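You operate a simulated robot arm through the tools that you are given. There is no shell and no other tool. Be economical: measure what you need, move in short steps, check, and stop when the job is done.

You run a simulated two-armed robot. Do the job below in one go: nothing can be reset, and whatever is moved stays where it is left.

TASK
Drain the foul purple tank, close its valve, then refill it to 3 L.
Fine: the pump must be on to fill; switch off after.

It is judged by the outcome, as a careful person would: the job done as asked, and still so three seconds after it is handed in. It fails if anything else is knocked over, pushed out of place, dropped, spilled or broken.

THE ROBOT
Two 7-joint arms with two-finger parallel grippers on one trunk, hanging from a carriage that runs on a gantry, over the field with the corners [-1.022, -1.86], [0.258, -1.859], [0.257, 0.441], [-1.023, 0.44] (x, y) and turns from -325 to 363 degrees about z. Base frame: it is fixed where the carriage stands at the start and does not move with it; the origin is on the floor, on the carriage's upright axis, x ahead of it, y to its left, z up; the surface under the hand at the start is at about z = 0.88. Lengths are in m, angles in degrees, forces in N, time in s.
The left shoulder is at the start at [0.04, 0.173, 1.422], the right one opposite. With the tool pointing down near the work surface each hand reaches from about 0.1 to 0.72 m from the robot's upright axis, wherever it stands, measured 20 degrees to its own side. Places, roughly: left drain valve [0.6, -0.3, 0.8]; left fill button [0.6, -0.6, 1]; teal lever [0.6, -0.4, 0.9]. Payload 3.43 kg a hand.
Tool frame (each hand has its own): the origin (TCP) lies between the finger pads and is the grasp point; the fingertips stand 0.03 m ahead of it; z points along the fingers, y is the line along which they close. The gripper opens to 0.094 m. The fingers are 0.028 m wide and 0.01 m thick; the gripper's body (0.05 by 0.096 m) begins 0.055 m behind the TCP.
Orientation is that of the tool frame in the base frame, as a unit quaternion [w, x, y, z]. With the fingers straight down and closing along the base's y, the tool's x points along the base's -x, its y along +y and its z along -z.

THE INTERFACE
- The arms move only by the tool jog_arm. It takes "left_plan", "right_plan" or both (then of equal length, played together; a hand with none holds still); each is a list of rows, each a list of 3 entries, a list of its own where there are three numbers: the closure, from 0 (fully open) to 1 (shut), then the shift along the base's x, y, z in units of 20 mm (1.0 is 20 mm), then the turn, a rotation vector about the base's x, y, z in units of 4 degrees (1.0 is 4 degrees). In form: [[claw, [x, y, z], [rx, ry, rz]], ...]. A call has 1 to 8 rows; each row shifts and turns the commanded pose from where the row before left it. A call with a number of a shift or a turn outside -1 to 1 is refused whole. Rows are played at 5 a second. More than 0.05 m and 8.6 degrees between two rows, or a gripper value outside its range, and nothing of the call is played. Where a pose cannot be reached the arm comes as near as it can. A force on the tool above 40 N (or 10 N above the force at the start of the call, whichever is more), or a blocked arm, ends the call early, and 0.2 s more pass. Each finger travels about 0.072 m/s and halts on what it meets, pressing with about 28 N; the grip force reading is that of the motor and also rises with nothing between the fingers. The clock runs only during rows and for 0.2 s after the last one: add rows that do not move to give the fingers time. It gives the time, the measured TCP pose, the force on the tool (base axes), the opening and the grip force at its end, in the units of the frame above (readings bear some noise), with the torque about the TCP (base axes, N m) and any sound that the robot's microphone picked up, and new pictures: "views" is both (left out), scene, wrist or none (wrist: the cameras of the hands that moved).
- Cameras (640 x 400 px; columns grow to the right, rows downward): "scene" is now at [0.1923, -0.0658, 1.7047]; the picture's right is [-0.76, -0.65, 0.00], its down [-0.54, 0.63, -0.56] and it looks along [0.37, -0.43, -0.83] (base axes); focal length 261 px, centre (320, 200). "left" rides on the left gripper at [0.076, -0.014, -0.103] in its tool frame; the picture's right is [0.18, 0.98, 0.00], its down [-0.75, 0.14, -0.64] and it looks along [-0.63, 0.12, 0.77] (tool axes); focal length 243 px, centre (320, 200). "right" rides on the right gripper at [0.076, 0.014, -0.103] in its tool frame; the picture's right is [-0.18, 0.98, 0.00], its down [-0.75, -0.14, -0.64] and it looks along [-0.63, -0.12, 0.77] (tool axes); focal length 243 px, centre (320, 200). There is no depth. A picture from a camera that has moved, and an enlarged one, comes with that camera's place and axes in the base frame and with its lens. The place of the scene camera against the robot may be out by one fixed shift of up to 0.025 m in any direction.
- raise_lower(by): slides the trunk up (or, below 0, down) by that many m; the arms and the scene camera ride with it, the base frame stays. It gives what a move gives, with no picture.
- steer(legs): drives the robot by 1 to 6 legs, each [ahead, left, turn to the left] in m, m and degrees, along the robot's own axes; the way and the turn of a leg run together, so that a leg with both is an arc; at most 1.5 m and 180 degrees a leg. The arms and the cameras ride along, it lands a little off, and it stops where it bumps. It keeps to its track: a leg is cut to what the track allows. It gives what a move gives, and a new picture of the scene camera.
- pan_tilt(pan, tilt): turns the head with the scene camera to pan (to the left, within 86 degrees either way) and tilt (down, from -29 to 69), counted from straight ahead of the robot. It gives what a move gives, and a new picture of the scene camera.
- zoom(camera, box): a new picture of the part [left, top, right, bottom] of that camera's present view, enlarged. It takes no simulated time.
- sign_off(): hands the job in; it is judged then, once.

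Go step by step. Nothing tells you exact positions but the pictures and the camera data: compare them with the known pose of the tool, close in by small moves and look again before you grip or let go. The budget is 120 turns and 260 pictures, counting those below and the enlarged ones. Unless the task says otherwise, let go and move clear before handing in, and close with one line.

The tools are called after "Call:" as a command line: name --argument value ..., lists and objects as JSON in quotes. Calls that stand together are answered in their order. jog_arm: Moves the arms, as the interface text tells. Its arguments: {"type":"object","properties":{"left_plan":{"type":"array"},"right_plan":{"type":"array"},"views":{"type":"string","enum":["both","scene","wrist","none"]}},"required":[]} The other tools are called the same way: raise_lower (by) slides the trunk up or down; steer (legs) drives the base; pan_tilt (pan, tilt) turns the head that bears the scene camera; zoom (camera, box) takes an enlarged picture of a part of a camera's view; sign_off () hands the job in.

At the start:

```text
time_s: 0.0
left_eef_pos: [0.3919, -0.0099, 1.2139]
left_tool_rot: [0.0, 0.001, 1.0, 0.0]
left_force: [0.7, 0.1, -0.4]
left_torque: [-0.03, 0.01, 0.03]
left_grip_width: 0.0941
left_grasp_force: 0.1
right_eef_pos: [0.3303, -0.4365, 1.2975]
right_tool_rot: [0.0, 0.001, 1.0, 0.0]
right_force: [0.2, 0.1, -0.9]
right_torque: [0.02, 0.01, 0.04]
right_grip_width: 0.0938
right_grasp_force: 0.0
trunk travel left (down, up): [-0.575, 0.206]
robot x, y, heading: [-0.0003, 0.0007, -0.2]
head pan, tilt: [-49.2, 55.8]
```

scene: 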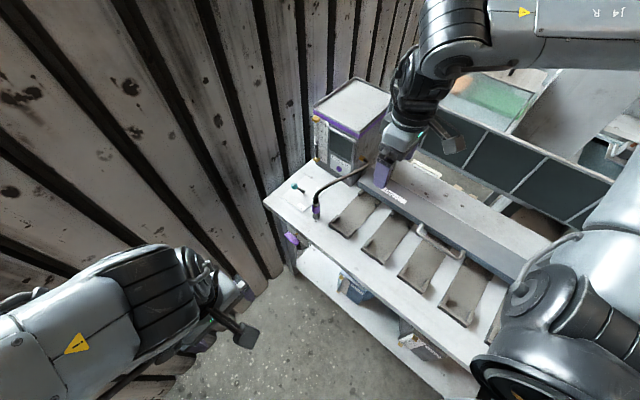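
right: 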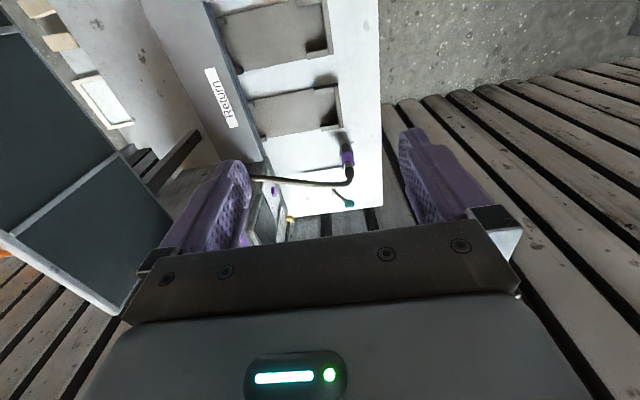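
left: 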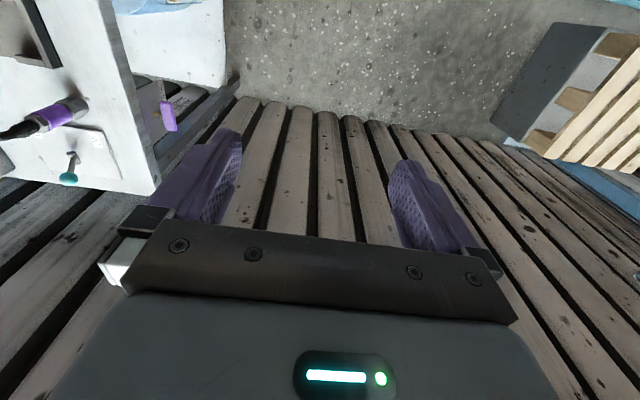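

I see a workbench to the robot's right with a tank/machine bearing purple marks, a purple spout, a teal lever and a purple valve on the bench's side. I'll look closer before moving.

Call:
zoom --camera "scene" --box '[250, 60, 410, 260]'

Call:
zoom --camera "scene" --box '[380, 60, 640, 260]'

Call:
zoom --camera "left" --box '[0, 60, 240, 210]'

Call:
zoom --camera "right" --box '[140, 0, 400, 260]'

```text
2.00 times, centred on (330, 160) of scene
camera zoom: at [0.1923, -0.0658, 1.7047], right [-0.76, -0.65, 0.0], down [-0.54, 0.63, -0.56], along [0.37, -0.43, -0.83], focal length 522 px, centre (300, 280)
```

zoom: 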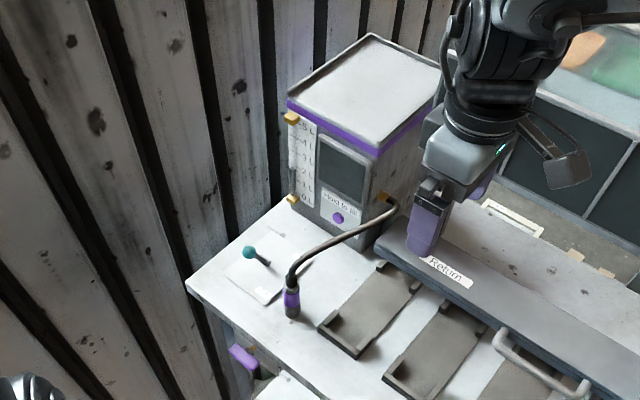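

```text
2.00 times, centred on (510, 160) of scene
camera zoom: at [0.1923, -0.0658, 1.7047], right [-0.76, -0.65, 0.0], down [-0.54, 0.63, -0.56], along [0.37, -0.43, -0.83], focal length 522 px, centre (-60, 280)
```

zoom: 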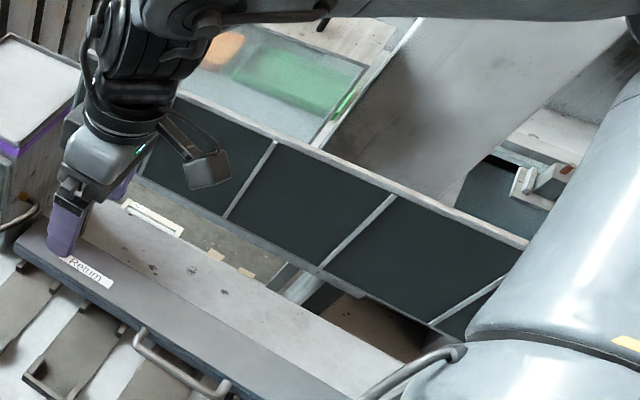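

```text
2.67 times, centred on (120, 135) of left
camera zoom: at [0.3157, -0.0243, 1.3156], right [-0.18, 0.98, 0.0], down [0.75, 0.14, 0.64], along [0.63, 0.12, -0.77], focal length 647 px, centre (853, 373)
```

zoom: 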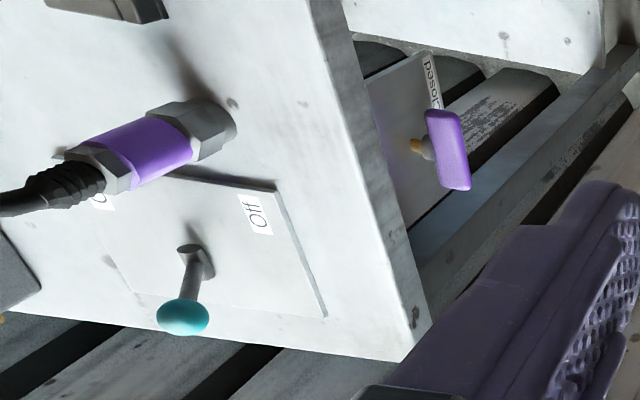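

```text
1.54 times, centred on (270, 130) of right
camera zoom: at [0.2537, -0.4223, 1.3999], right [0.18, 0.98, 0.0], down [0.75, -0.14, 0.64], along [0.63, -0.12, -0.77], focal length 373 px, centre (397, 308)
```

zoom: 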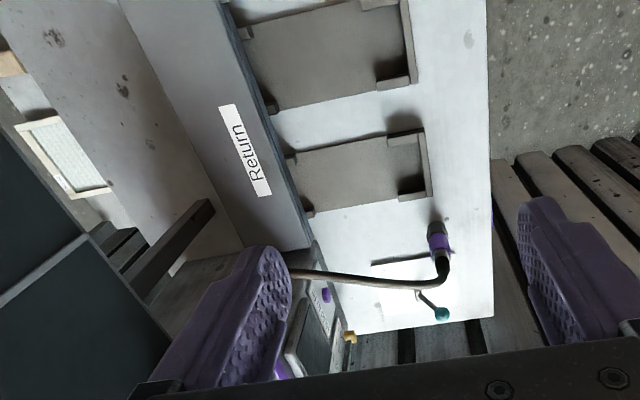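

The bench front faces +y, with "Hold to fill" button on the tank, an Off/On teal pump lever, and the purple drain valve under the front edge. I'll look around for another station before turning.

Call:
pan_tilt --pan -86 --tilt 45

Call:
pan_tilt --pan -30 --tilt 50

```text
time_s: 1.0
left_eef_pos: [0.3916, -0.0099, 1.2128]
left_tool_rot: [0.0, 0.0, 1.0, -0.001]
left_force: [0.0, 0.0, 0.2]
left_torque: [0.02, 0.01, -0.01]
left_grip_width: 0.0942
left_grasp_force: 0.1
right_eef_pos: [0.3298, -0.4374, 1.2981]
right_tool_rot: [0.0, 0.0, 1.0, 0.0]
right_force: [0.1, -0.8, -0.5]
right_torque: [-0.01, -0.05, 0.0]
right_grip_width: 0.0939
right_grasp_force: 0.0
trunk travel left (down, up): [-0.575, 0.206]
robot x, y, heading: [-0.0041, 0.0003, -0.2]
head pan, tilt: [-85.9, 45.0]
camera scene: at [0.1515, -0.093, 1.7191], right [-1.0, -0.07, 0.0], down [-0.05, 0.71, -0.71], along [0.05, -0.71, -0.71], focal length 261 px, centre (320, 200)
```

scene: 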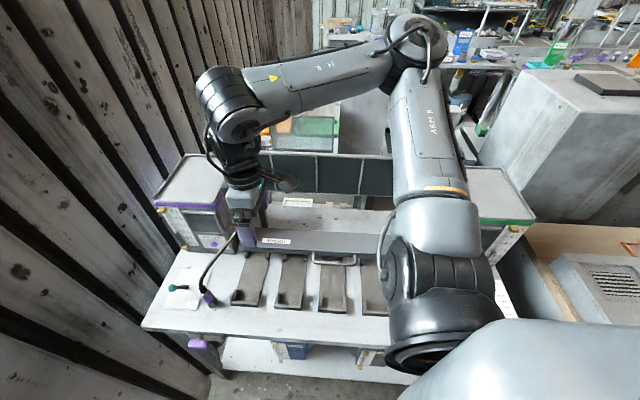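

```text
time_s: 2.3
left_eef_pos: [0.3926, -0.0102, 1.2132]
left_tool_rot: [0.0, -0.001, 1.0, -0.001]
left_force: [0.5, 0.3, -0.3]
left_torque: [0.01, 0.02, 0.0]
left_grip_width: 0.094
left_grasp_force: 0.1
right_eef_pos: [0.3286, -0.4375, 1.2978]
right_tool_rot: [0.0, -0.001, 1.0, -0.001]
right_force: [-0.5, -0.6, 0.7]
right_torque: [-0.01, -0.03, 0.01]
right_grip_width: 0.094
right_grasp_force: 0.0
trunk travel left (down, up): [-0.575, 0.206]
robot x, y, heading: [0.0015, -0.0015, -0.0]
head pan, tilt: [-30.0, 50.0]
camera scene: at [0.2124, -0.0505, 1.7122], right [-0.5, -0.87, 0.0], down [-0.66, 0.38, -0.64], along [0.56, -0.32, -0.77], focal length 261 px, centre (320, 200)
```

scene: 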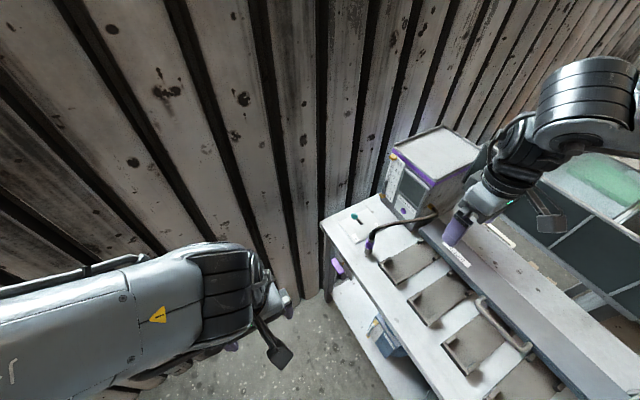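

The purple tank is on the left (+x) end and a green one on the other end, which must stay untouched. I'll raise the trunk, back away from the bench, and turn to face it.

Call:
raise_lower --by 0.15

Call:
steer --legs '[[0, 0.3, 0], [0, 0, -90]]'

Call:
pan_tilt --pan 35 --tilt 50

```text
time_s: 4.0
left_eef_pos: [0.3922, -0.0085, 1.3632]
left_tool_rot: [0.0, 0.0, 1.0, 0.0]
left_force: [-0.2, 0.5, 0.1]
left_torque: [-0.01, 0.02, -0.01]
left_grip_width: 0.0941
left_grasp_force: 0.1
right_eef_pos: [0.3302, -0.4373, 1.4476]
right_tool_rot: [0.0, 0.0, 1.0, 0.0]
right_force: [-0.1, -1.3, -0.1]
right_torque: [0.04, 0.0, -0.03]
right_grip_width: 0.094
right_grasp_force: 0.0
trunk travel left (down, up): [-0.725, 0.056]
robot x, y, heading: [-0.0027, -0.002, 0.2]
head pan, tilt: [-30.0, 50.0]
```

```text
time_s: 9.9
left_eef_pos: [-0.0117, -0.0888, 1.3621]
left_tool_rot: [0.0, 0.708, 0.706, 0.001]
left_force: [0.0, 0.3, -0.4]
left_torque: [0.0, -0.03, -0.01]
left_grip_width: 0.0938
left_grasp_force: 0.1
right_eef_pos: [-0.439, -0.0265, 1.4467]
right_tool_rot: [0.0, 0.708, 0.706, 0.0]
right_force: [0.5, -0.4, -0.5]
right_torque: [-0.02, -0.02, -0.02]
right_grip_width: 0.0939
right_grasp_force: 0.1
trunk travel left (down, up): [-0.725, 0.056]
robot x, y, heading: [0.0005, 0.3037, -90.1]
head pan, tilt: [-30.0, 50.0]
camera scene: at [-0.0546, 0.0641, 1.8622], right [-0.86, 0.5, 0.0], down [0.38, 0.66, -0.64], along [-0.32, -0.56, -0.77], focal length 261 px, centre (320, 200)
```

scene: 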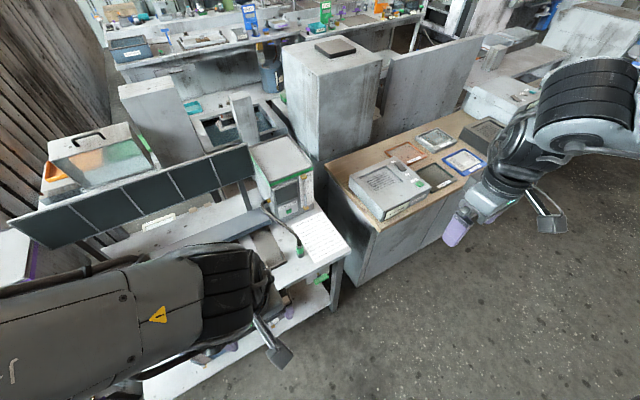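

```text
time_s: 11.3
left_eef_pos: [-0.0131, -0.0892, 1.3628]
left_tool_rot: [0.0, 0.708, 0.706, 0.0]
left_force: [-0.3, 0.5, 0.1]
left_torque: [0.0, 0.05, -0.03]
left_grip_width: 0.0942
left_grasp_force: 0.1
right_eef_pos: [-0.4396, -0.0248, 1.448]
right_tool_rot: [0.0, 0.708, 0.706, 0.0]
right_force: [-0.8, 0.3, -0.2]
right_torque: [-0.04, -0.01, 0.04]
right_grip_width: 0.0936
right_grasp_force: 0.1
trunk travel left (down, up): [-0.725, 0.056]
robot x, y, heading: [-0.0021, 0.3011, -90.2]
head pan, tilt: [35.0, 50.0]
camera scene: at [0.028, 0.0674, 1.8622], right [-0.82, -0.57, 0.0], down [-0.44, 0.63, -0.64], along [0.37, -0.53, -0.77], focal length 261 px, centre (320, 200)
```

scene: 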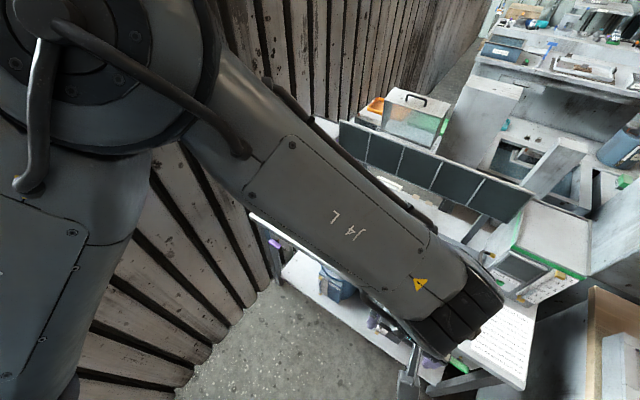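

The left arm blocks the view, so I'll shift toward the purple station and look again.

Call:
steer --legs '[[0, 0.24, 0]]'

Call:
pan_tilt --pan 15 --tilt 50

Call:
zoom --camera "left" --box '[0, 0, 640, 400]'

```text
time_s: 13.1
left_eef_pos: [0.2266, -0.0902, 1.3637]
left_tool_rot: [0.0, 0.709, 0.705, -0.001]
left_force: [0.3, 0.9, -0.5]
left_torque: [0.01, -0.01, 0.03]
left_grip_width: 0.0941
left_grasp_force: 0.1
right_eef_pos: [-0.1998, -0.0253, 1.4471]
right_tool_rot: [0.0, 0.709, 0.705, 0.0]
right_force: [-0.3, -1.0, 0.3]
right_torque: [-0.03, -0.02, 0.02]
right_grip_width: 0.094
right_grasp_force: 0.0
trunk travel left (down, up): [-0.725, 0.056]
robot x, y, heading: [0.2388, 0.3035, -90.2]
head pan, tilt: [35.0, 50.0]
camera scene: at [0.2683, 0.0664, 1.8622], right [-0.82, -0.57, 0.0], down [-0.44, 0.63, -0.64], along [0.37, -0.53, -0.77], focal length 261 px, centre (320, 200)
```

scene: 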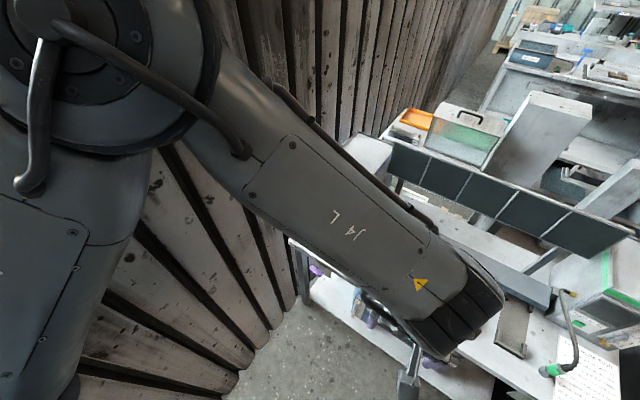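

```text
time_s: 13.9
left_eef_pos: [0.2275, -0.0889, 1.3634]
left_tool_rot: [-0.001, 0.709, 0.705, -0.001]
left_force: [0.1, 0.2, -0.2]
left_torque: [0.01, 0.02, -0.04]
left_grip_width: 0.0939
left_grasp_force: 0.1
right_eef_pos: [-0.1988, -0.027, 1.4479]
right_tool_rot: [0.001, 0.709, 0.705, 0.0]
right_force: [0.0, 0.2, -0.3]
right_torque: [0.03, 0.0, 0.01]
right_grip_width: 0.0939
right_grasp_force: 0.1
trunk travel left (down, up): [-0.725, 0.056]
robot x, y, heading: [0.2377, 0.306, -90.4]
head pan, tilt: [15.0, 50.0]
camera scene: at [0.2441, 0.0553, 1.8622], right [-0.97, -0.25, 0.0], down [-0.2, 0.74, -0.64], along [0.16, -0.62, -0.77], focal length 261 px, centre (320, 200)
```

scene: 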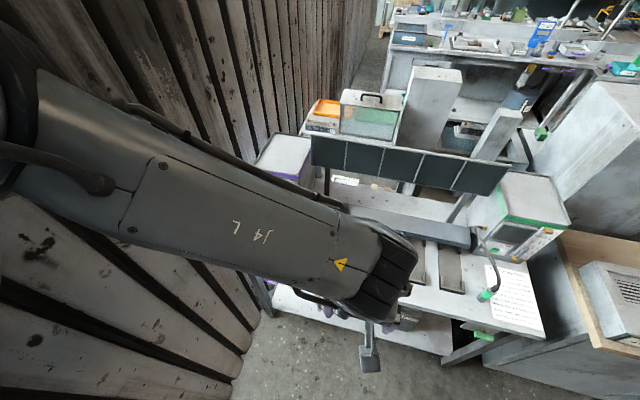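

```text
1.00 times, centred on (320, 200) of left (not enlarged: the box is as wide or as high as the picture)
camera zoom: at [0.2139, -0.0143, 1.4656], right [0.98, 0.18, 0.0], down [0.14, -0.75, 0.64], along [0.11, -0.63, -0.77], focal length 243 px, centre (320, 200)
```

zoom: 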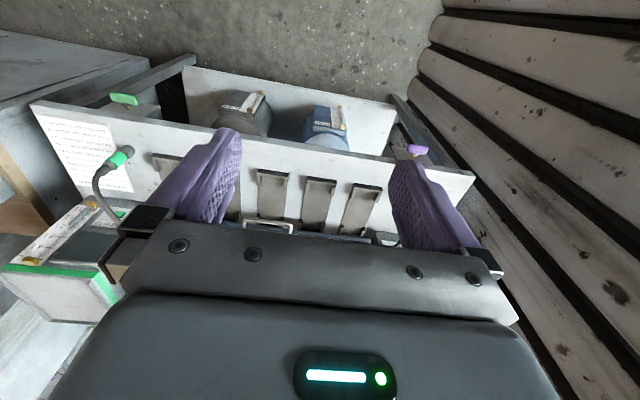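

The left arm hides the station when I pan left; facing it more directly should help. I'll turn left about 25° and pan straight.

Call:
steer --legs '[[0, 0, 28], [0.1, -0.05, 0]]'

Call:
pan_tilt --pan 0 --tilt 50

```text
time_s: 16.5
left_eef_pos: [0.4132, -0.1602, 1.3635]
left_tool_rot: [0.0, 0.518, 0.855, 0.0]
left_force: [0.9, 0.7, -0.4]
left_torque: [0.03, 0.01, 0.0]
left_grip_width: 0.0941
left_grasp_force: 0.1
right_eef_pos: [0.0049, -0.3032, 1.4483]
right_tool_rot: [0.0, 0.519, 0.855, -0.001]
right_force: [0.6, 0.4, 1.0]
right_torque: [-0.01, 0.02, 0.01]
right_grip_width: 0.0941
right_grasp_force: 0.1
trunk travel left (down, up): [-0.725, 0.056]
robot x, y, heading: [0.241, 0.188, -62.8]
head pan, tilt: [15.0, 50.0]
camera scene: at [0.3526, -0.019, 1.8622], right [-0.74, -0.68, 0.0], down [-0.52, 0.56, -0.64], along [0.43, -0.47, -0.77], focal length 261 px, centre (320, 200)
```

scene: 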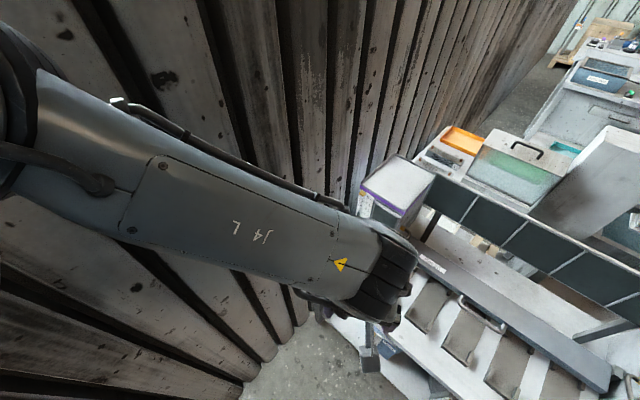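

```text
time_s: 17.3
left_eef_pos: [0.4134, -0.1603, 1.3634]
left_tool_rot: [0.0, 0.519, 0.855, 0.0]
left_force: [-0.2, 0.0, -0.6]
left_torque: [-0.01, -0.02, 0.0]
left_grip_width: 0.0939
left_grasp_force: 0.0
right_eef_pos: [0.0064, -0.3038, 1.4472]
right_tool_rot: [0.0, 0.519, 0.855, 0.0]
right_force: [0.2, -0.5, -0.4]
right_torque: [0.01, 0.01, -0.01]
right_grip_width: 0.0938
right_grasp_force: 0.0
trunk travel left (down, up): [-0.725, 0.056]
robot x, y, heading: [0.24, 0.19, -62.4]
head pan, tilt: [0.0, 50.0]
camera scene: at [0.3362, -0.0306, 1.8622], right [-0.89, -0.46, 0.0], down [-0.35, 0.68, -0.64], along [0.3, -0.57, -0.77], focal length 261 px, centre (320, 200)
```

scene: 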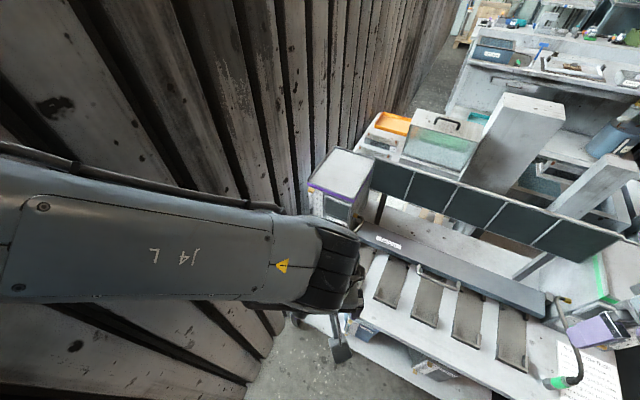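

I'll lower the trunk back and look with the wrist camera at the valve and lever.

Call:
raise_lower --by -0.15

Call:
zoom --camera "left" --box '[0, 0, 640, 400]'

Call:
zoom --camera "right" --box '[0, 0, 640, 400]'

```text
time_s: 19.0
left_eef_pos: [0.4135, -0.1614, 1.2137]
left_tool_rot: [-0.001, 0.518, 0.855, -0.001]
left_force: [0.2, 0.3, -0.1]
left_torque: [0.01, 0.01, -0.01]
left_grip_width: 0.0939
left_grasp_force: 0.1
right_eef_pos: [0.006, -0.3031, 1.2982]
right_tool_rot: [0.0, 0.518, 0.855, 0.0]
right_force: [0.8, -0.4, 0.1]
right_torque: [-0.02, -0.03, -0.01]
right_grip_width: 0.0942
right_grasp_force: 0.0
trunk travel left (down, up): [-0.575, 0.206]
robot x, y, heading: [0.2409, 0.1899, -62.3]
head pan, tilt: [0.0, 50.0]
```

```text
1.00 times, centred on (320, 200) of left (not enlarged: the box is as wide or as high as the picture)
camera zoom: at [0.3655, -0.1, 1.3157], right [0.79, 0.62, 0.0], down [0.47, -0.6, 0.64], along [0.4, -0.5, -0.77], focal length 243 px, centre (320, 200)
```

zoom: 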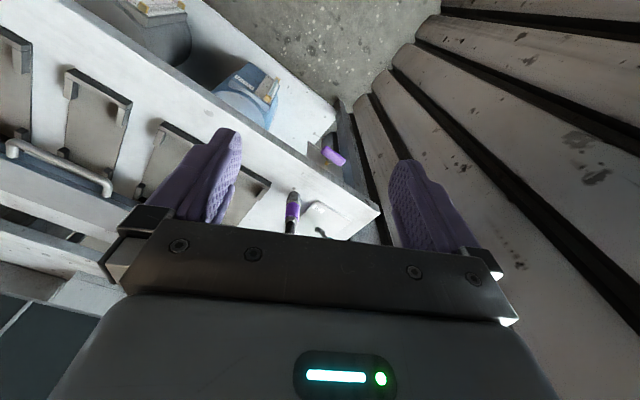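

```text
1.00 times, centred on (320, 200) of right (not enlarged: the box is as wide or as high as the picture)
camera zoom: at [-0.0169, -0.2285, 1.4], right [0.96, 0.29, 0.0], down [0.22, -0.73, 0.64], along [0.19, -0.61, -0.77], focal length 243 px, centre (320, 200)
```

zoom: 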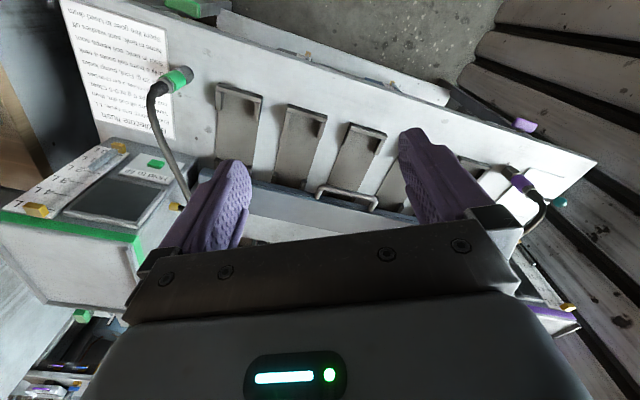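

There is a notice sheet on the bench; I'll read it.

Call:
zoom --camera "right" --box '[60, 0, 180, 140]'

Call:
zoom --camera "scene" --box '[540, 320, 640, 400]'

Call:
zoom --camera "left" --box '[200, 40, 400, 240]'

```text
2.86 times, centred on (120, 70) of right
camera zoom: at [-0.0169, -0.2285, 1.4], right [0.96, 0.29, 0.0], down [0.22, -0.73, 0.64], along [0.19, -0.61, -0.77], focal length 693 px, centre (891, 571)
```

zoom: 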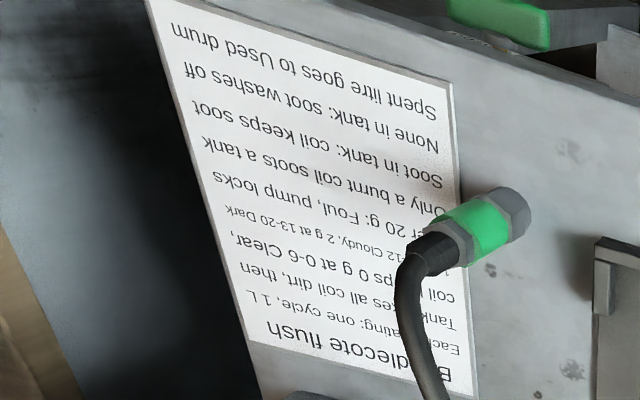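

```text
5.00 times, centred on (590, 360) of scene
camera zoom: at [0.3361, -0.0307, 1.7123], right [-0.89, -0.46, 0.0], down [-0.35, 0.68, -0.64], along [0.3, -0.57, -0.77], focal length 1304 px, centre (-1030, -600)
```

zoom: 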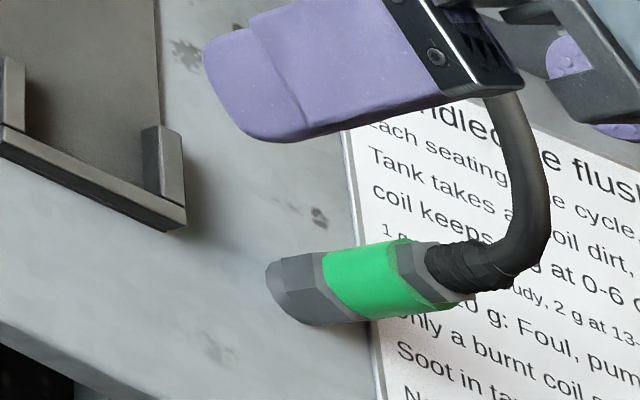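

```text
2.00 times, centred on (300, 140) of left
camera zoom: at [0.3655, -0.1, 1.3157], right [0.79, 0.62, 0.0], down [0.47, -0.6, 0.64], along [0.4, -0.5, -0.77], focal length 485 px, centre (360, 320)
```

zoom: 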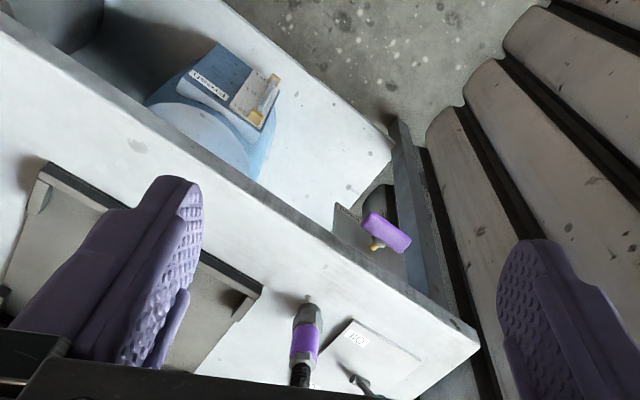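

The notice says a foul tank locks the pump, so draining first is right; spent water goes to the "Used" drum. Now I'll rotate the left hand to face the bench front so its camera looks at the valve and panel.

Call:
jog_arm --left_plan '[[0, [0.5, 0.4, 0], [0, 0, -1]], [0, [0.5, 0.4, 0], [0, 0, -1]], [0, [0.5, 0.4, 0], [0, 0, -1]], [0, [0.5, 0.4, 0], [0, 0, -1]], [0, [0.5, 0.4, 0], [0, 0, -1]], [0, [0.5, 0.4, 0], [0, 0, -1]], [0, [0.5, 0.4, 0], [0, 0, -1]]]' --views "none"

Call:
jog_arm --left_plan '[[0, [0.5, 0, -0.5], [-1, 0, 0]], [0, [0.5, 0, -0.5], [-1, 0, 0]], [0, [0.5, 0, -0.5], [-1, 0, 0]], [0, [0.5, 0, -0.5], [-1, 0, 0]], [0, [0.5, 0, -0.5], [-1, 0, 0]], [0, [0.5, 0, -0.5], [-1, 0, 0]], [0, [0.5, 0, -0.5], [-1, 0, 0]], [0, [0.5, 0, -0.5], [-1, 0, 0]]]' --views "both"

```text
time_s: 20.6
left_eef_pos: [0.426, -0.0925, 1.2179]
left_tool_rot: [0.0, 0.709, 0.705, 0.001]
left_force: [0.6, 0.3, -0.1]
left_torque: [0.02, -0.01, 0.0]
left_grip_width: 0.0938
left_grasp_force: 0.0
left hand out of reach, approached as far as the arm can: row 5, 6, 7
right_eef_pos: [0.005, -0.3038, 1.2972]
right_tool_rot: [0.0, 0.519, 0.855, 0.001]
right_force: [0.2, -0.2, 0.3]
right_torque: [0.01, 0.0, -0.01]
right_grip_width: 0.094
right_grasp_force: 0.1
trunk travel left (down, up): [-0.575, 0.206]
robot x, y, heading: [0.2432, 0.1945, -62.7]
head pan, tilt: [0.0, 50.0]
```

```text
time_s: 22.4
left_eef_pos: [0.4508, -0.0796, 1.1423]
left_tool_rot: [0.198, 0.681, 0.678, -0.194]
left_force: [0.5, 0.2, -0.6]
left_torque: [0.04, -0.03, -0.04]
left_grip_width: 0.0942
left_grasp_force: 0.1
left hand out of reach, approached as far as the arm can: row 1, 2, 3, 4, 5, 6, 7, 8
right_eef_pos: [0.0055, -0.3017, 1.2981]
right_tool_rot: [0.0, 0.519, 0.855, -0.001]
right_force: [-0.1, -0.1, 0.0]
right_torque: [0.0, 0.0, 0.0]
right_grip_width: 0.0942
right_grasp_force: 0.1
trunk travel left (down, up): [-0.575, 0.206]
robot x, y, heading: [0.2388, 0.1902, -62.4]
head pan, tilt: [0.0, 50.0]
camera scene: at [0.3362, -0.0306, 1.7122], right [-0.89, -0.46, 0.0], down [-0.35, 0.68, -0.64], along [0.3, -0.57, -0.77], focal length 261 px, centre (320, 200)
camera left: at [0.4368, 0.0388, 1.1882], right [0.98, 0.15, -0.09], down [0.13, -0.3, 0.95], along [0.12, -0.94, -0.31], focal length 243 px, centre (320, 200)
```

scene: 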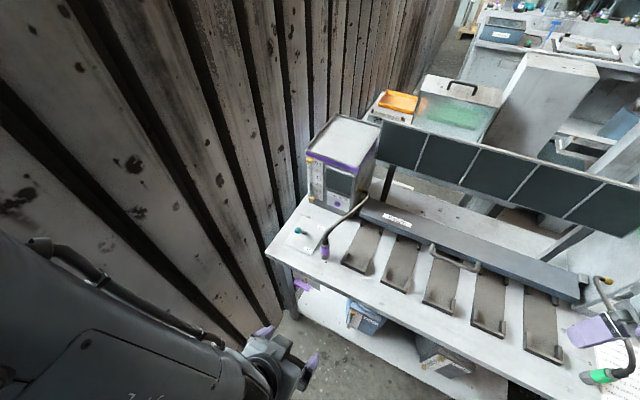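
left: 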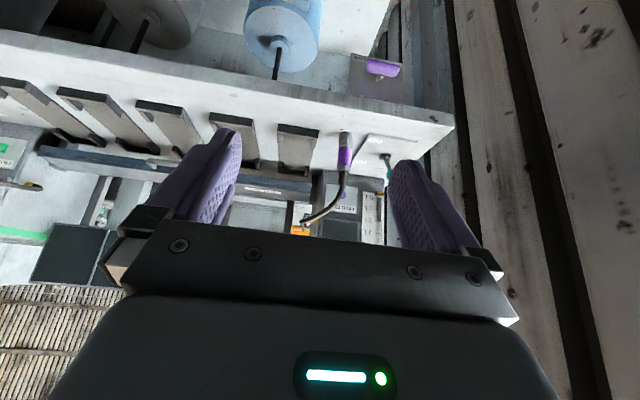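

The scene view is clear now. I'll zoom into the valve and the panel.

Call:
zoom --camera "left" --box '[320, 30, 460, 120]'

Call:
zoom --camera "left" --box '[310, 120, 430, 240]'

Call:
zoom --camera "scene" --box '[260, 110, 400, 310]'

```text
4.44 times, centred on (390, 75) of left
camera zoom: at [0.4368, 0.0388, 1.1882], right [0.98, 0.15, -0.09], down [0.13, -0.3, 0.95], along [0.12, -0.94, -0.31], focal length 1078 px, centre (9, 756)
```

zoom: 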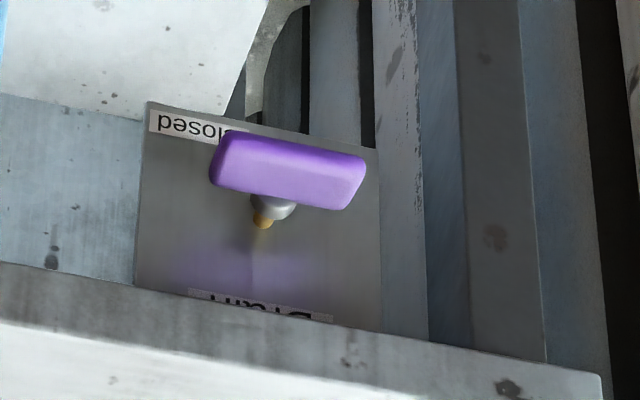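

```text
3.33 times, centred on (370, 180) of left
camera zoom: at [0.4368, 0.0388, 1.1882], right [0.98, 0.15, -0.09], down [0.13, -0.3, 0.95], along [0.12, -0.94, -0.31], focal length 809 px, centre (153, 267)
```

zoom: 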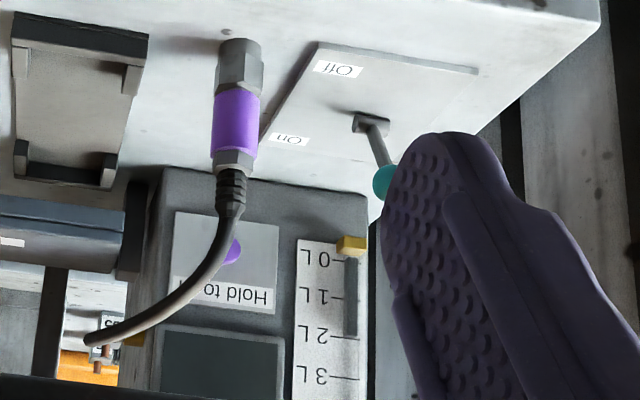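

```text
2.00 times, centred on (330, 210) of scene
camera zoom: at [0.3362, -0.0306, 1.7122], right [-0.89, -0.46, 0.0], down [-0.35, 0.68, -0.64], along [0.3, -0.57, -0.77], focal length 522 px, centre (300, 180)
```

zoom: 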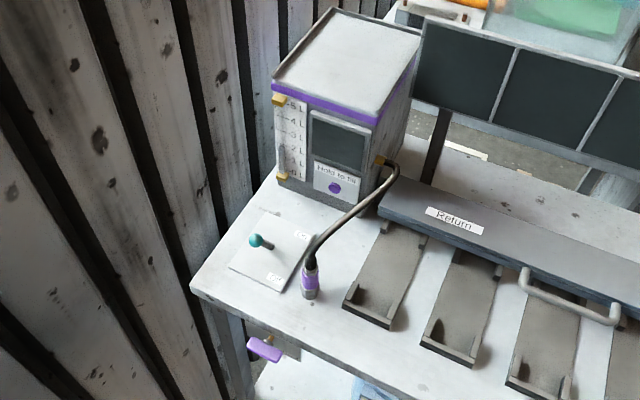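

The toggle leans toward "Off" and the drain valve shows a "Closed" label. I'll lower the trunk to see the valve level-on.

Call:
raise_lower --by -0.2

Call:
zoom --camera "left" --box '[0, 0, 640, 400]'

Call:
zoom --camera "left" --box '[330, 80, 490, 200]'

```text
time_s: 24.6
left_eef_pos: [0.4505, -0.0802, 0.9418]
left_tool_rot: [0.198, 0.681, 0.678, -0.192]
left_force: [0.1, -0.2, 0.3]
left_torque: [-0.01, -0.01, -0.03]
left_grip_width: 0.094
left_grasp_force: 0.1
right_eef_pos: [0.0053, -0.3021, 1.097]
right_tool_rot: [0.0, 0.518, 0.855, -0.001]
right_force: [-0.5, -0.1, 0.0]
right_torque: [-0.02, -0.02, 0.03]
right_grip_width: 0.0942
right_grasp_force: 0.0
trunk travel left (down, up): [-0.375, 0.406]
robot x, y, heading: [0.2427, 0.1918, -62.6]
head pan, tilt: [0.0, 50.0]
```

```text
1.00 times, centred on (320, 200) of left (not enlarged: the box is as wide or as high as the picture)
camera zoom: at [0.4367, 0.0385, 0.9884], right [0.98, 0.15, -0.09], down [0.13, -0.3, 0.95], along [0.12, -0.94, -0.31], focal length 243 px, centre (320, 200)
```

zoom: 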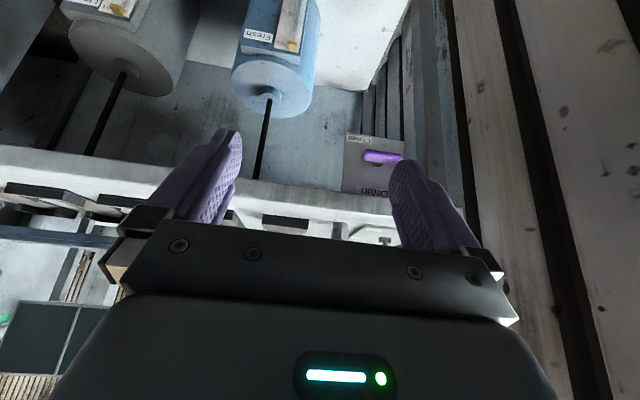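

```text
3.33 times, centred on (410, 140) of left
camera zoom: at [0.4367, 0.0385, 0.9884], right [0.98, 0.15, -0.09], down [0.13, -0.3, 0.95], along [0.12, -0.94, -0.31], focal length 809 px, centre (20, 400)
```

zoom: 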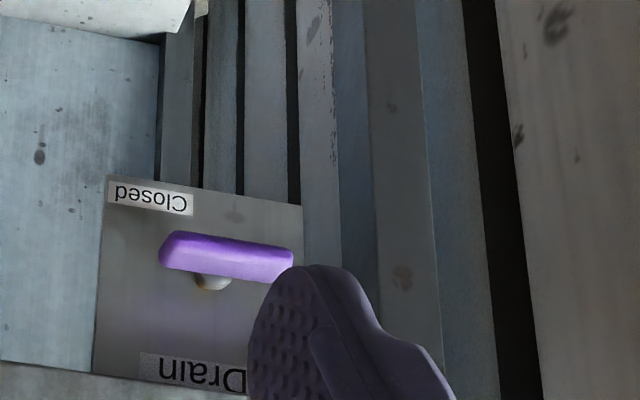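

The Fresh and Used drums and the valve's T-handle (horizontal, "Closed") are visible. I'll continue tilting and moving the hand toward a staging point in front of the valve.

Call:
jog_arm --left_plan '[[1, [0, -0.7, -0.5], [-1, 0, 0]], [1, [0, -0.7, -0.5], [-1, 0, 0]], [1, [0, -0.7, -0.5], [-1, 0, 0]], [1, [0, -0.7, -0.5], [-1, 0, 0]]]' --views "none"

```text
time_s: 25.6
left_eef_pos: [0.444, -0.1342, 0.903]
left_tool_rot: [0.292, 0.647, 0.645, -0.284]
left_force: [-0.1, -0.2, -0.5]
left_torque: [0.01, 0.0, 0.0]
left_grip_width: 0.0
left_grasp_force: 28.3
left hand out of reach, approached as far as the arm can: row 3, 4
right_eef_pos: [0.0054, -0.3029, 1.0978]
right_tool_rot: [0.0, 0.518, 0.855, -0.001]
right_force: [-0.3, -0.7, 0.4]
right_torque: [-0.02, 0.02, 0.04]
right_grip_width: 0.094
right_grasp_force: 0.1
trunk travel left (down, up): [-0.375, 0.406]
robot x, y, heading: [0.2436, 0.1909, -62.4]
head pan, tilt: [0.0, 50.0]
```

The arm seems too folded this close, so I'll back the robot off and turn slightly toward the bench normal.

Call:
steer --legs '[[-0.15, 0, 0], [0, 0, -13]]'

Call:
jog_arm --left_plan '[[1, [1, 0, 0], [0, 0, 1]], [1, [1, 0, 0], [0, 0, 1]], [1, [1, 0, 0], [0, 0, 1]], [1, [1, 0, 0], [0, 0, 0]]]'

```text
time_s: 27.8
left_eef_pos: [0.2948, -0.0353, 0.9039]
left_tool_rot: [0.258, 0.715, 0.568, -0.315]
left_force: [-0.5, 0.3, -0.1]
left_torque: [0.0, -0.03, 0.0]
left_grip_width: 0.0004
left_grasp_force: 27.8
right_eef_pos: [-0.1709, -0.1005, 1.0974]
right_tool_rot: [0.0, 0.613, 0.79, 0.0]
right_force: [-1.1, 0.7, 0.0]
right_torque: [0.02, -0.03, 0.02]
right_grip_width: 0.094
right_grasp_force: 0.0
trunk travel left (down, up): [-0.375, 0.406]
robot x, y, heading: [0.1721, 0.3266, -75.7]
head pan, tilt: [0.0, 50.0]
camera scene: at [0.2151, 0.0855, 1.5122], right [-0.97, -0.25, 0.0], down [-0.19, 0.74, -0.64], along [0.16, -0.62, -0.77], focal length 261 px, centre (320, 200)
```

scene: 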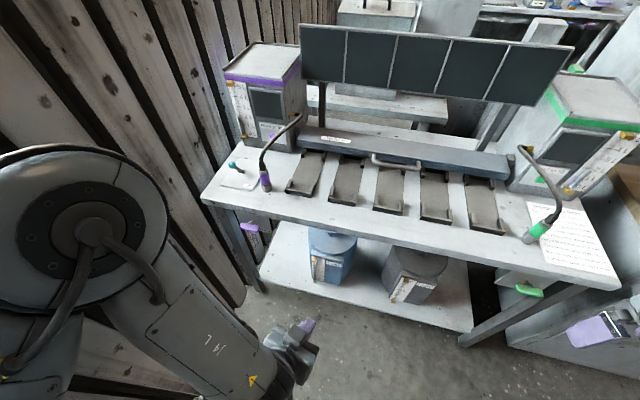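

```text
time_s: 28.8
left_eef_pos: [0.378, -0.0345, 0.9056]
left_tool_rot: [0.291, 0.652, 0.639, -0.286]
left_force: [-0.6, 0.2, -0.2]
left_torque: [-0.01, 0.0, 0.0]
left_grip_width: 0.0
left_grasp_force: 28.6
right_eef_pos: [-0.1684, -0.1016, 1.0957]
right_tool_rot: [0.0, 0.613, 0.79, 0.0]
right_force: [0.2, 0.3, 0.2]
right_torque: [0.04, 0.02, -0.03]
right_grip_width: 0.0941
right_grasp_force: 0.0
trunk travel left (down, up): [-0.375, 0.406]
robot x, y, heading: [0.1728, 0.3289, -75.5]
head pan, tilt: [0.0, 50.0]
camera scene: at [0.2165, 0.0856, 1.5122], right [-0.97, -0.25, 0.0], down [-0.19, 0.74, -0.64], along [0.16, -0.62, -0.77], focal length 261 px, centre (320, 200)
camera left: at [0.365, 0.0919, 0.9161], right [0.99, 0.11, -0.12], down [0.13, -0.03, 0.99], along [0.11, -0.99, -0.04], focal length 243 px, centre (320, 200)
```

scene: 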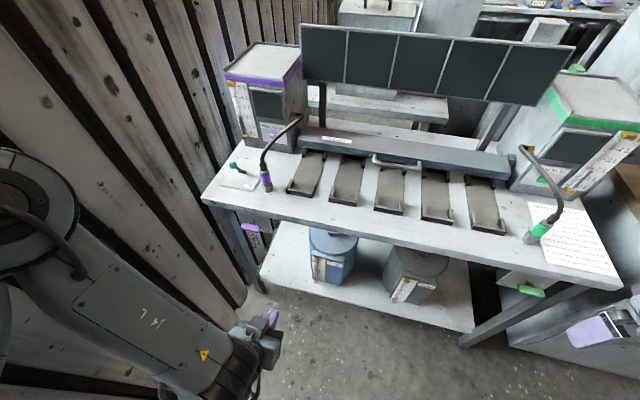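
left: 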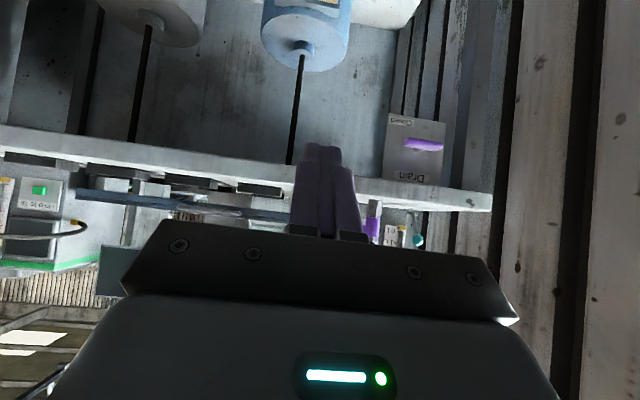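

Reach and view are both good now. I'll carry on toward the valve.

Call:
jog_arm --left_plan '[[1, [1, -0.4, -0.5], [-1, 0, 0]], [1, [1, -0.4, -0.5], [-1, 0, 0]], [1, [1, -0.4, -0.5], [-1, 0, 0]], [1, [1, -0.4, -0.5], [-1, 0, 0]], [1, [1, -0.4, -0.5], [-1, 0, 0]], [1, [1, -0.4, -0.5], [-1, 0, 0]], [1, [1, -0.4, -0.5], [0, 0, 0]], [1, [1, -0.4, 0], [0, 0, 0]]]'

Call:
zoom --camera "scene" --box '[180, 120, 340, 300]'

```text
time_s: 30.6
left_eef_pos: [0.4401, -0.0576, 0.8879]
left_tool_rot: [0.421, 0.576, 0.566, -0.413]
left_force: [0.4, 0.8, 0.2]
left_torque: [-0.03, -0.02, -0.02]
left_grip_width: 0.0002
left_grasp_force: 28.1
left hand out of reach, approached as far as the arm can: row 1, 2, 3, 5, 6, 7, 8
right_eef_pos: [-0.1701, -0.1006, 1.0984]
right_tool_rot: [0.0, 0.612, 0.791, 0.0]
right_force: [-0.1, 0.4, -0.3]
right_torque: [0.02, 0.03, 0.01]
right_grip_width: 0.094
right_grasp_force: 0.2
trunk travel left (down, up): [-0.375, 0.406]
robot x, y, heading: [0.1714, 0.327, -75.5]
head pan, tilt: [0.0, 50.0]
camera scene: at [0.2154, 0.0855, 1.5122], right [-0.97, -0.25, 0.0], down [-0.19, 0.74, -0.64], along [0.16, -0.62, -0.77], focal length 261 px, centre (320, 200)
camera left: at [0.4272, 0.0635, 0.8468], right [0.99, 0.05, -0.16], down [0.13, 0.38, 0.92], along [0.11, -0.92, 0.37], focal length 243 px, centre (320, 200)
```

scene: 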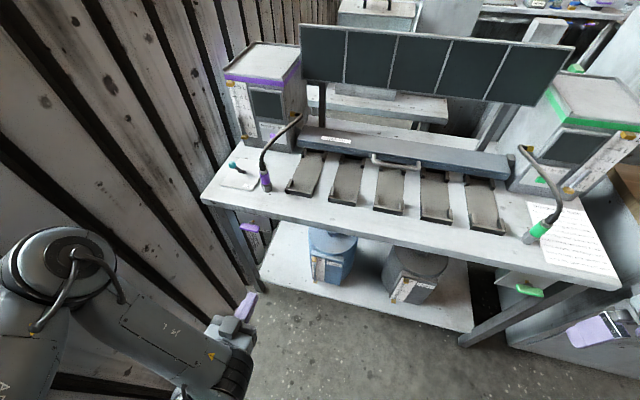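
left: 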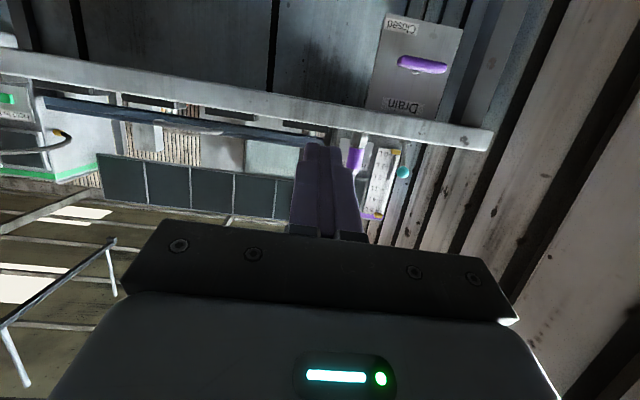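

```text
2.22 times, centred on (260, 210) of scene
camera zoom: at [0.2154, 0.0855, 1.5122], right [-0.97, -0.25, 0.0], down [-0.19, 0.74, -0.64], along [0.16, -0.62, -0.77], focal length 579 px, centre (453, 178)
```

zoom: 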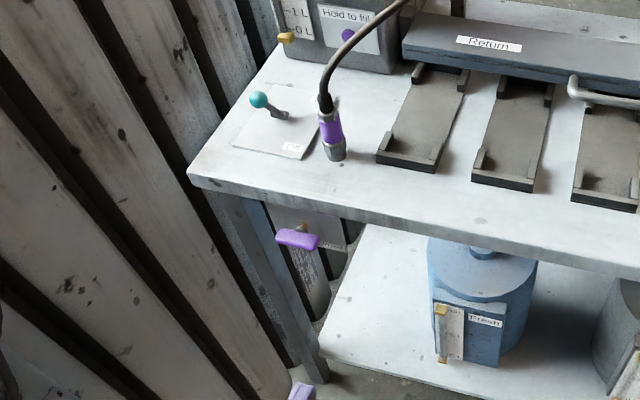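

The arm lagged behind. I'll try pure translation now.

Call:
jog_arm --left_plan '[[1, [0.5, -1, -0.5], [0, 0, 0]], [1, [0.5, -1, -0.5], [0, 0, 0]], [1, [0.5, -1, -0.5], [0, 0, 0]], [1, [0.5, -1, -0.5], [0, 0, 0]]]' --views "none"

Call:
jog_arm --left_plan '[[1, [1, 0, -0.5], [0, 0, 0]], [1, [1, 0, -0.5], [0, 0, 0]], [1, [1, 0, -0.5], [0, 0, 0]], [1, [1, 0, -0.5], [0, 0, 0]]]' --views "scene"

```text
time_s: 31.6
left_eef_pos: [0.4163, -0.0793, 0.8688]
left_tool_rot: [0.421, 0.576, 0.567, -0.412]
left_force: [-0.7, 0.8, 0.1]
left_torque: [0.0, 0.02, -0.03]
left_grip_width: 0.0
left_grasp_force: 28.0
left hand out of reach, approached as far as the arm can: row 1, 2, 3, 4
right_eef_pos: [-0.1707, -0.1012, 1.0971]
right_tool_rot: [0.0, 0.613, 0.79, 0.0]
right_force: [0.2, 0.0, 0.5]
right_torque: [0.02, 0.02, -0.02]
right_grip_width: 0.0941
right_grasp_force: 0.1
trunk travel left (down, up): [-0.375, 0.406]
robot x, y, heading: [0.1687, 0.3256, -75.6]
head pan, tilt: [0.0, 50.0]
```

```text
time_s: 32.6
left_eef_pos: [0.4415, -0.038, 0.8491]
left_tool_rot: [0.421, 0.577, 0.567, -0.412]
left_force: [0.2, 0.1, -0.3]
left_torque: [-0.02, 0.01, 0.01]
left_grip_width: 0.0001
left_grasp_force: 27.9
left hand out of reach, approached as far as the arm can: row 1, 2, 3, 4
right_eef_pos: [-0.171, -0.1024, 1.0993]
right_tool_rot: [0.0, 0.613, 0.79, 0.0]
right_force: [-0.2, 0.3, -0.5]
right_torque: [0.02, -0.01, -0.01]
right_grip_width: 0.094
right_grasp_force: 0.1
trunk travel left (down, up): [-0.375, 0.406]
robot x, y, heading: [0.1696, 0.3292, -75.4]
head pan, tilt: [0.0, 50.0]
camera scene: at [0.2153, 0.0856, 1.5122], right [-0.97, -0.25, 0.0], down [-0.19, 0.74, -0.64], along [0.16, -0.62, -0.77], focal length 261 px, centre (320, 200)
```

scene: 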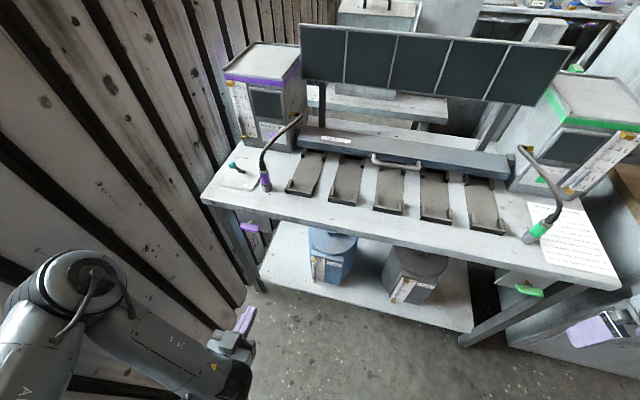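

The left wrist limits pointing toward the bench from here; geometry suggests the right arm is better suited with the robot facing about −40°. I'll raise the trunk, turn and reposition.

Call:
raise_lower --by 0.2

Call:
jog_arm --left_plan '[[1, [-0.5, 0, 1], [1, 0, 0]], [1, [-0.5, 0, 1], [1, 0, 0]], [1, [-0.5, 0, 1], [1, 0, 0]], [1, [-0.5, 0, 1], [1, 0, 0]], [1, [-0.5, 0, 1], [1, 0, 0]], [1, [-0.5, 0, 1], [1, 0, 0]], [1, [-0.5, 0, 1], [1, 0, 0]], [1, [-0.5, 0, 1], [1, 0, 0]]]' --views "none"

Call:
steer --legs '[[0, 0, 35]]'

```text
time_s: 34.8
left_eef_pos: [0.4418, -0.0378, 1.0495]
left_tool_rot: [0.42, 0.577, 0.567, -0.412]
left_force: [-0.7, -0.4, 0.4]
left_torque: [0.02, 0.01, 0.04]
left_grip_width: 0.0
left_grasp_force: 27.7
right_eef_pos: [-0.17, -0.102, 1.2983]
right_tool_rot: [0.0, 0.613, 0.79, 0.0]
right_force: [-0.1, -0.2, 0.1]
right_torque: [0.0, 0.0, -0.02]
right_grip_width: 0.0938
right_grasp_force: 0.1
trunk travel left (down, up): [-0.575, 0.206]
robot x, y, heading: [0.1673, 0.3234, -75.5]
head pan, tilt: [0.0, 50.0]
```

```text
time_s: 36.5
left_eef_pos: [0.3639, -0.0335, 1.2007]
left_tool_rot: [0.245, 0.67, 0.658, -0.241]
left_force: [0.4, 0.8, -0.2]
left_torque: [-0.03, 0.02, 0.02]
left_grip_width: 0.0
left_grasp_force: 28.3
left hand out of reach, approached as far as the arm can: row 4
right_eef_pos: [-0.17, -0.1026, 1.2973]
right_tool_rot: [0.0, 0.613, 0.79, 0.0]
right_force: [0.6, 1.4, 0.5]
right_torque: [0.02, 0.02, 0.04]
right_grip_width: 0.0941
right_grasp_force: 0.2
trunk travel left (down, up): [-0.575, 0.206]
robot x, y, heading: [0.173, 0.328, -75.7]
head pan, tilt: [0.0, 50.0]
```

```text
time_s: 38.7
left_eef_pos: [0.5387, 0.1472, 1.2]
left_tool_rot: [0.308, 0.434, 0.833, -0.153]
left_force: [-0.5, 0.4, -0.6]
left_torque: [-0.01, 0.02, -0.01]
left_grip_width: 0.0
left_grasp_force: 27.7
right_eef_pos: [0.1448, -0.2205, 1.2972]
right_tool_rot: [0.0, 0.338, 0.941, 0.0]
right_force: [0.4, 0.0, -0.4]
right_torque: [0.01, 0.01, 0.0]
right_grip_width: 0.0941
right_grasp_force: 0.1
trunk travel left (down, up): [-0.575, 0.206]
robot x, y, heading: [0.1693, 0.3268, -39.6]
head pan, tilt: [0.0, 50.0]
camera scene: at [0.3387, 0.1639, 1.7122], right [-0.64, -0.77, 0.0], down [-0.59, 0.49, -0.64], along [0.5, -0.41, -0.77], focal length 261 px, centre (320, 200)
```

scene: 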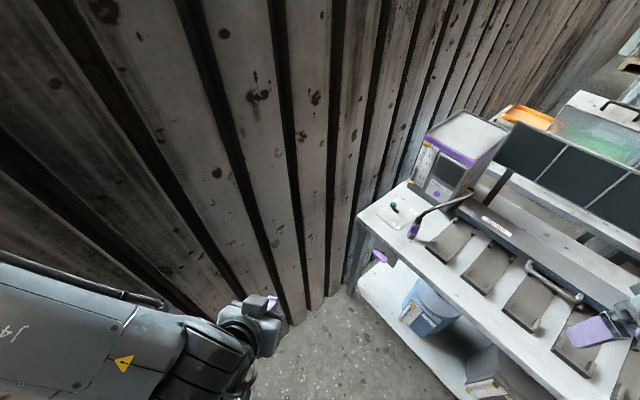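

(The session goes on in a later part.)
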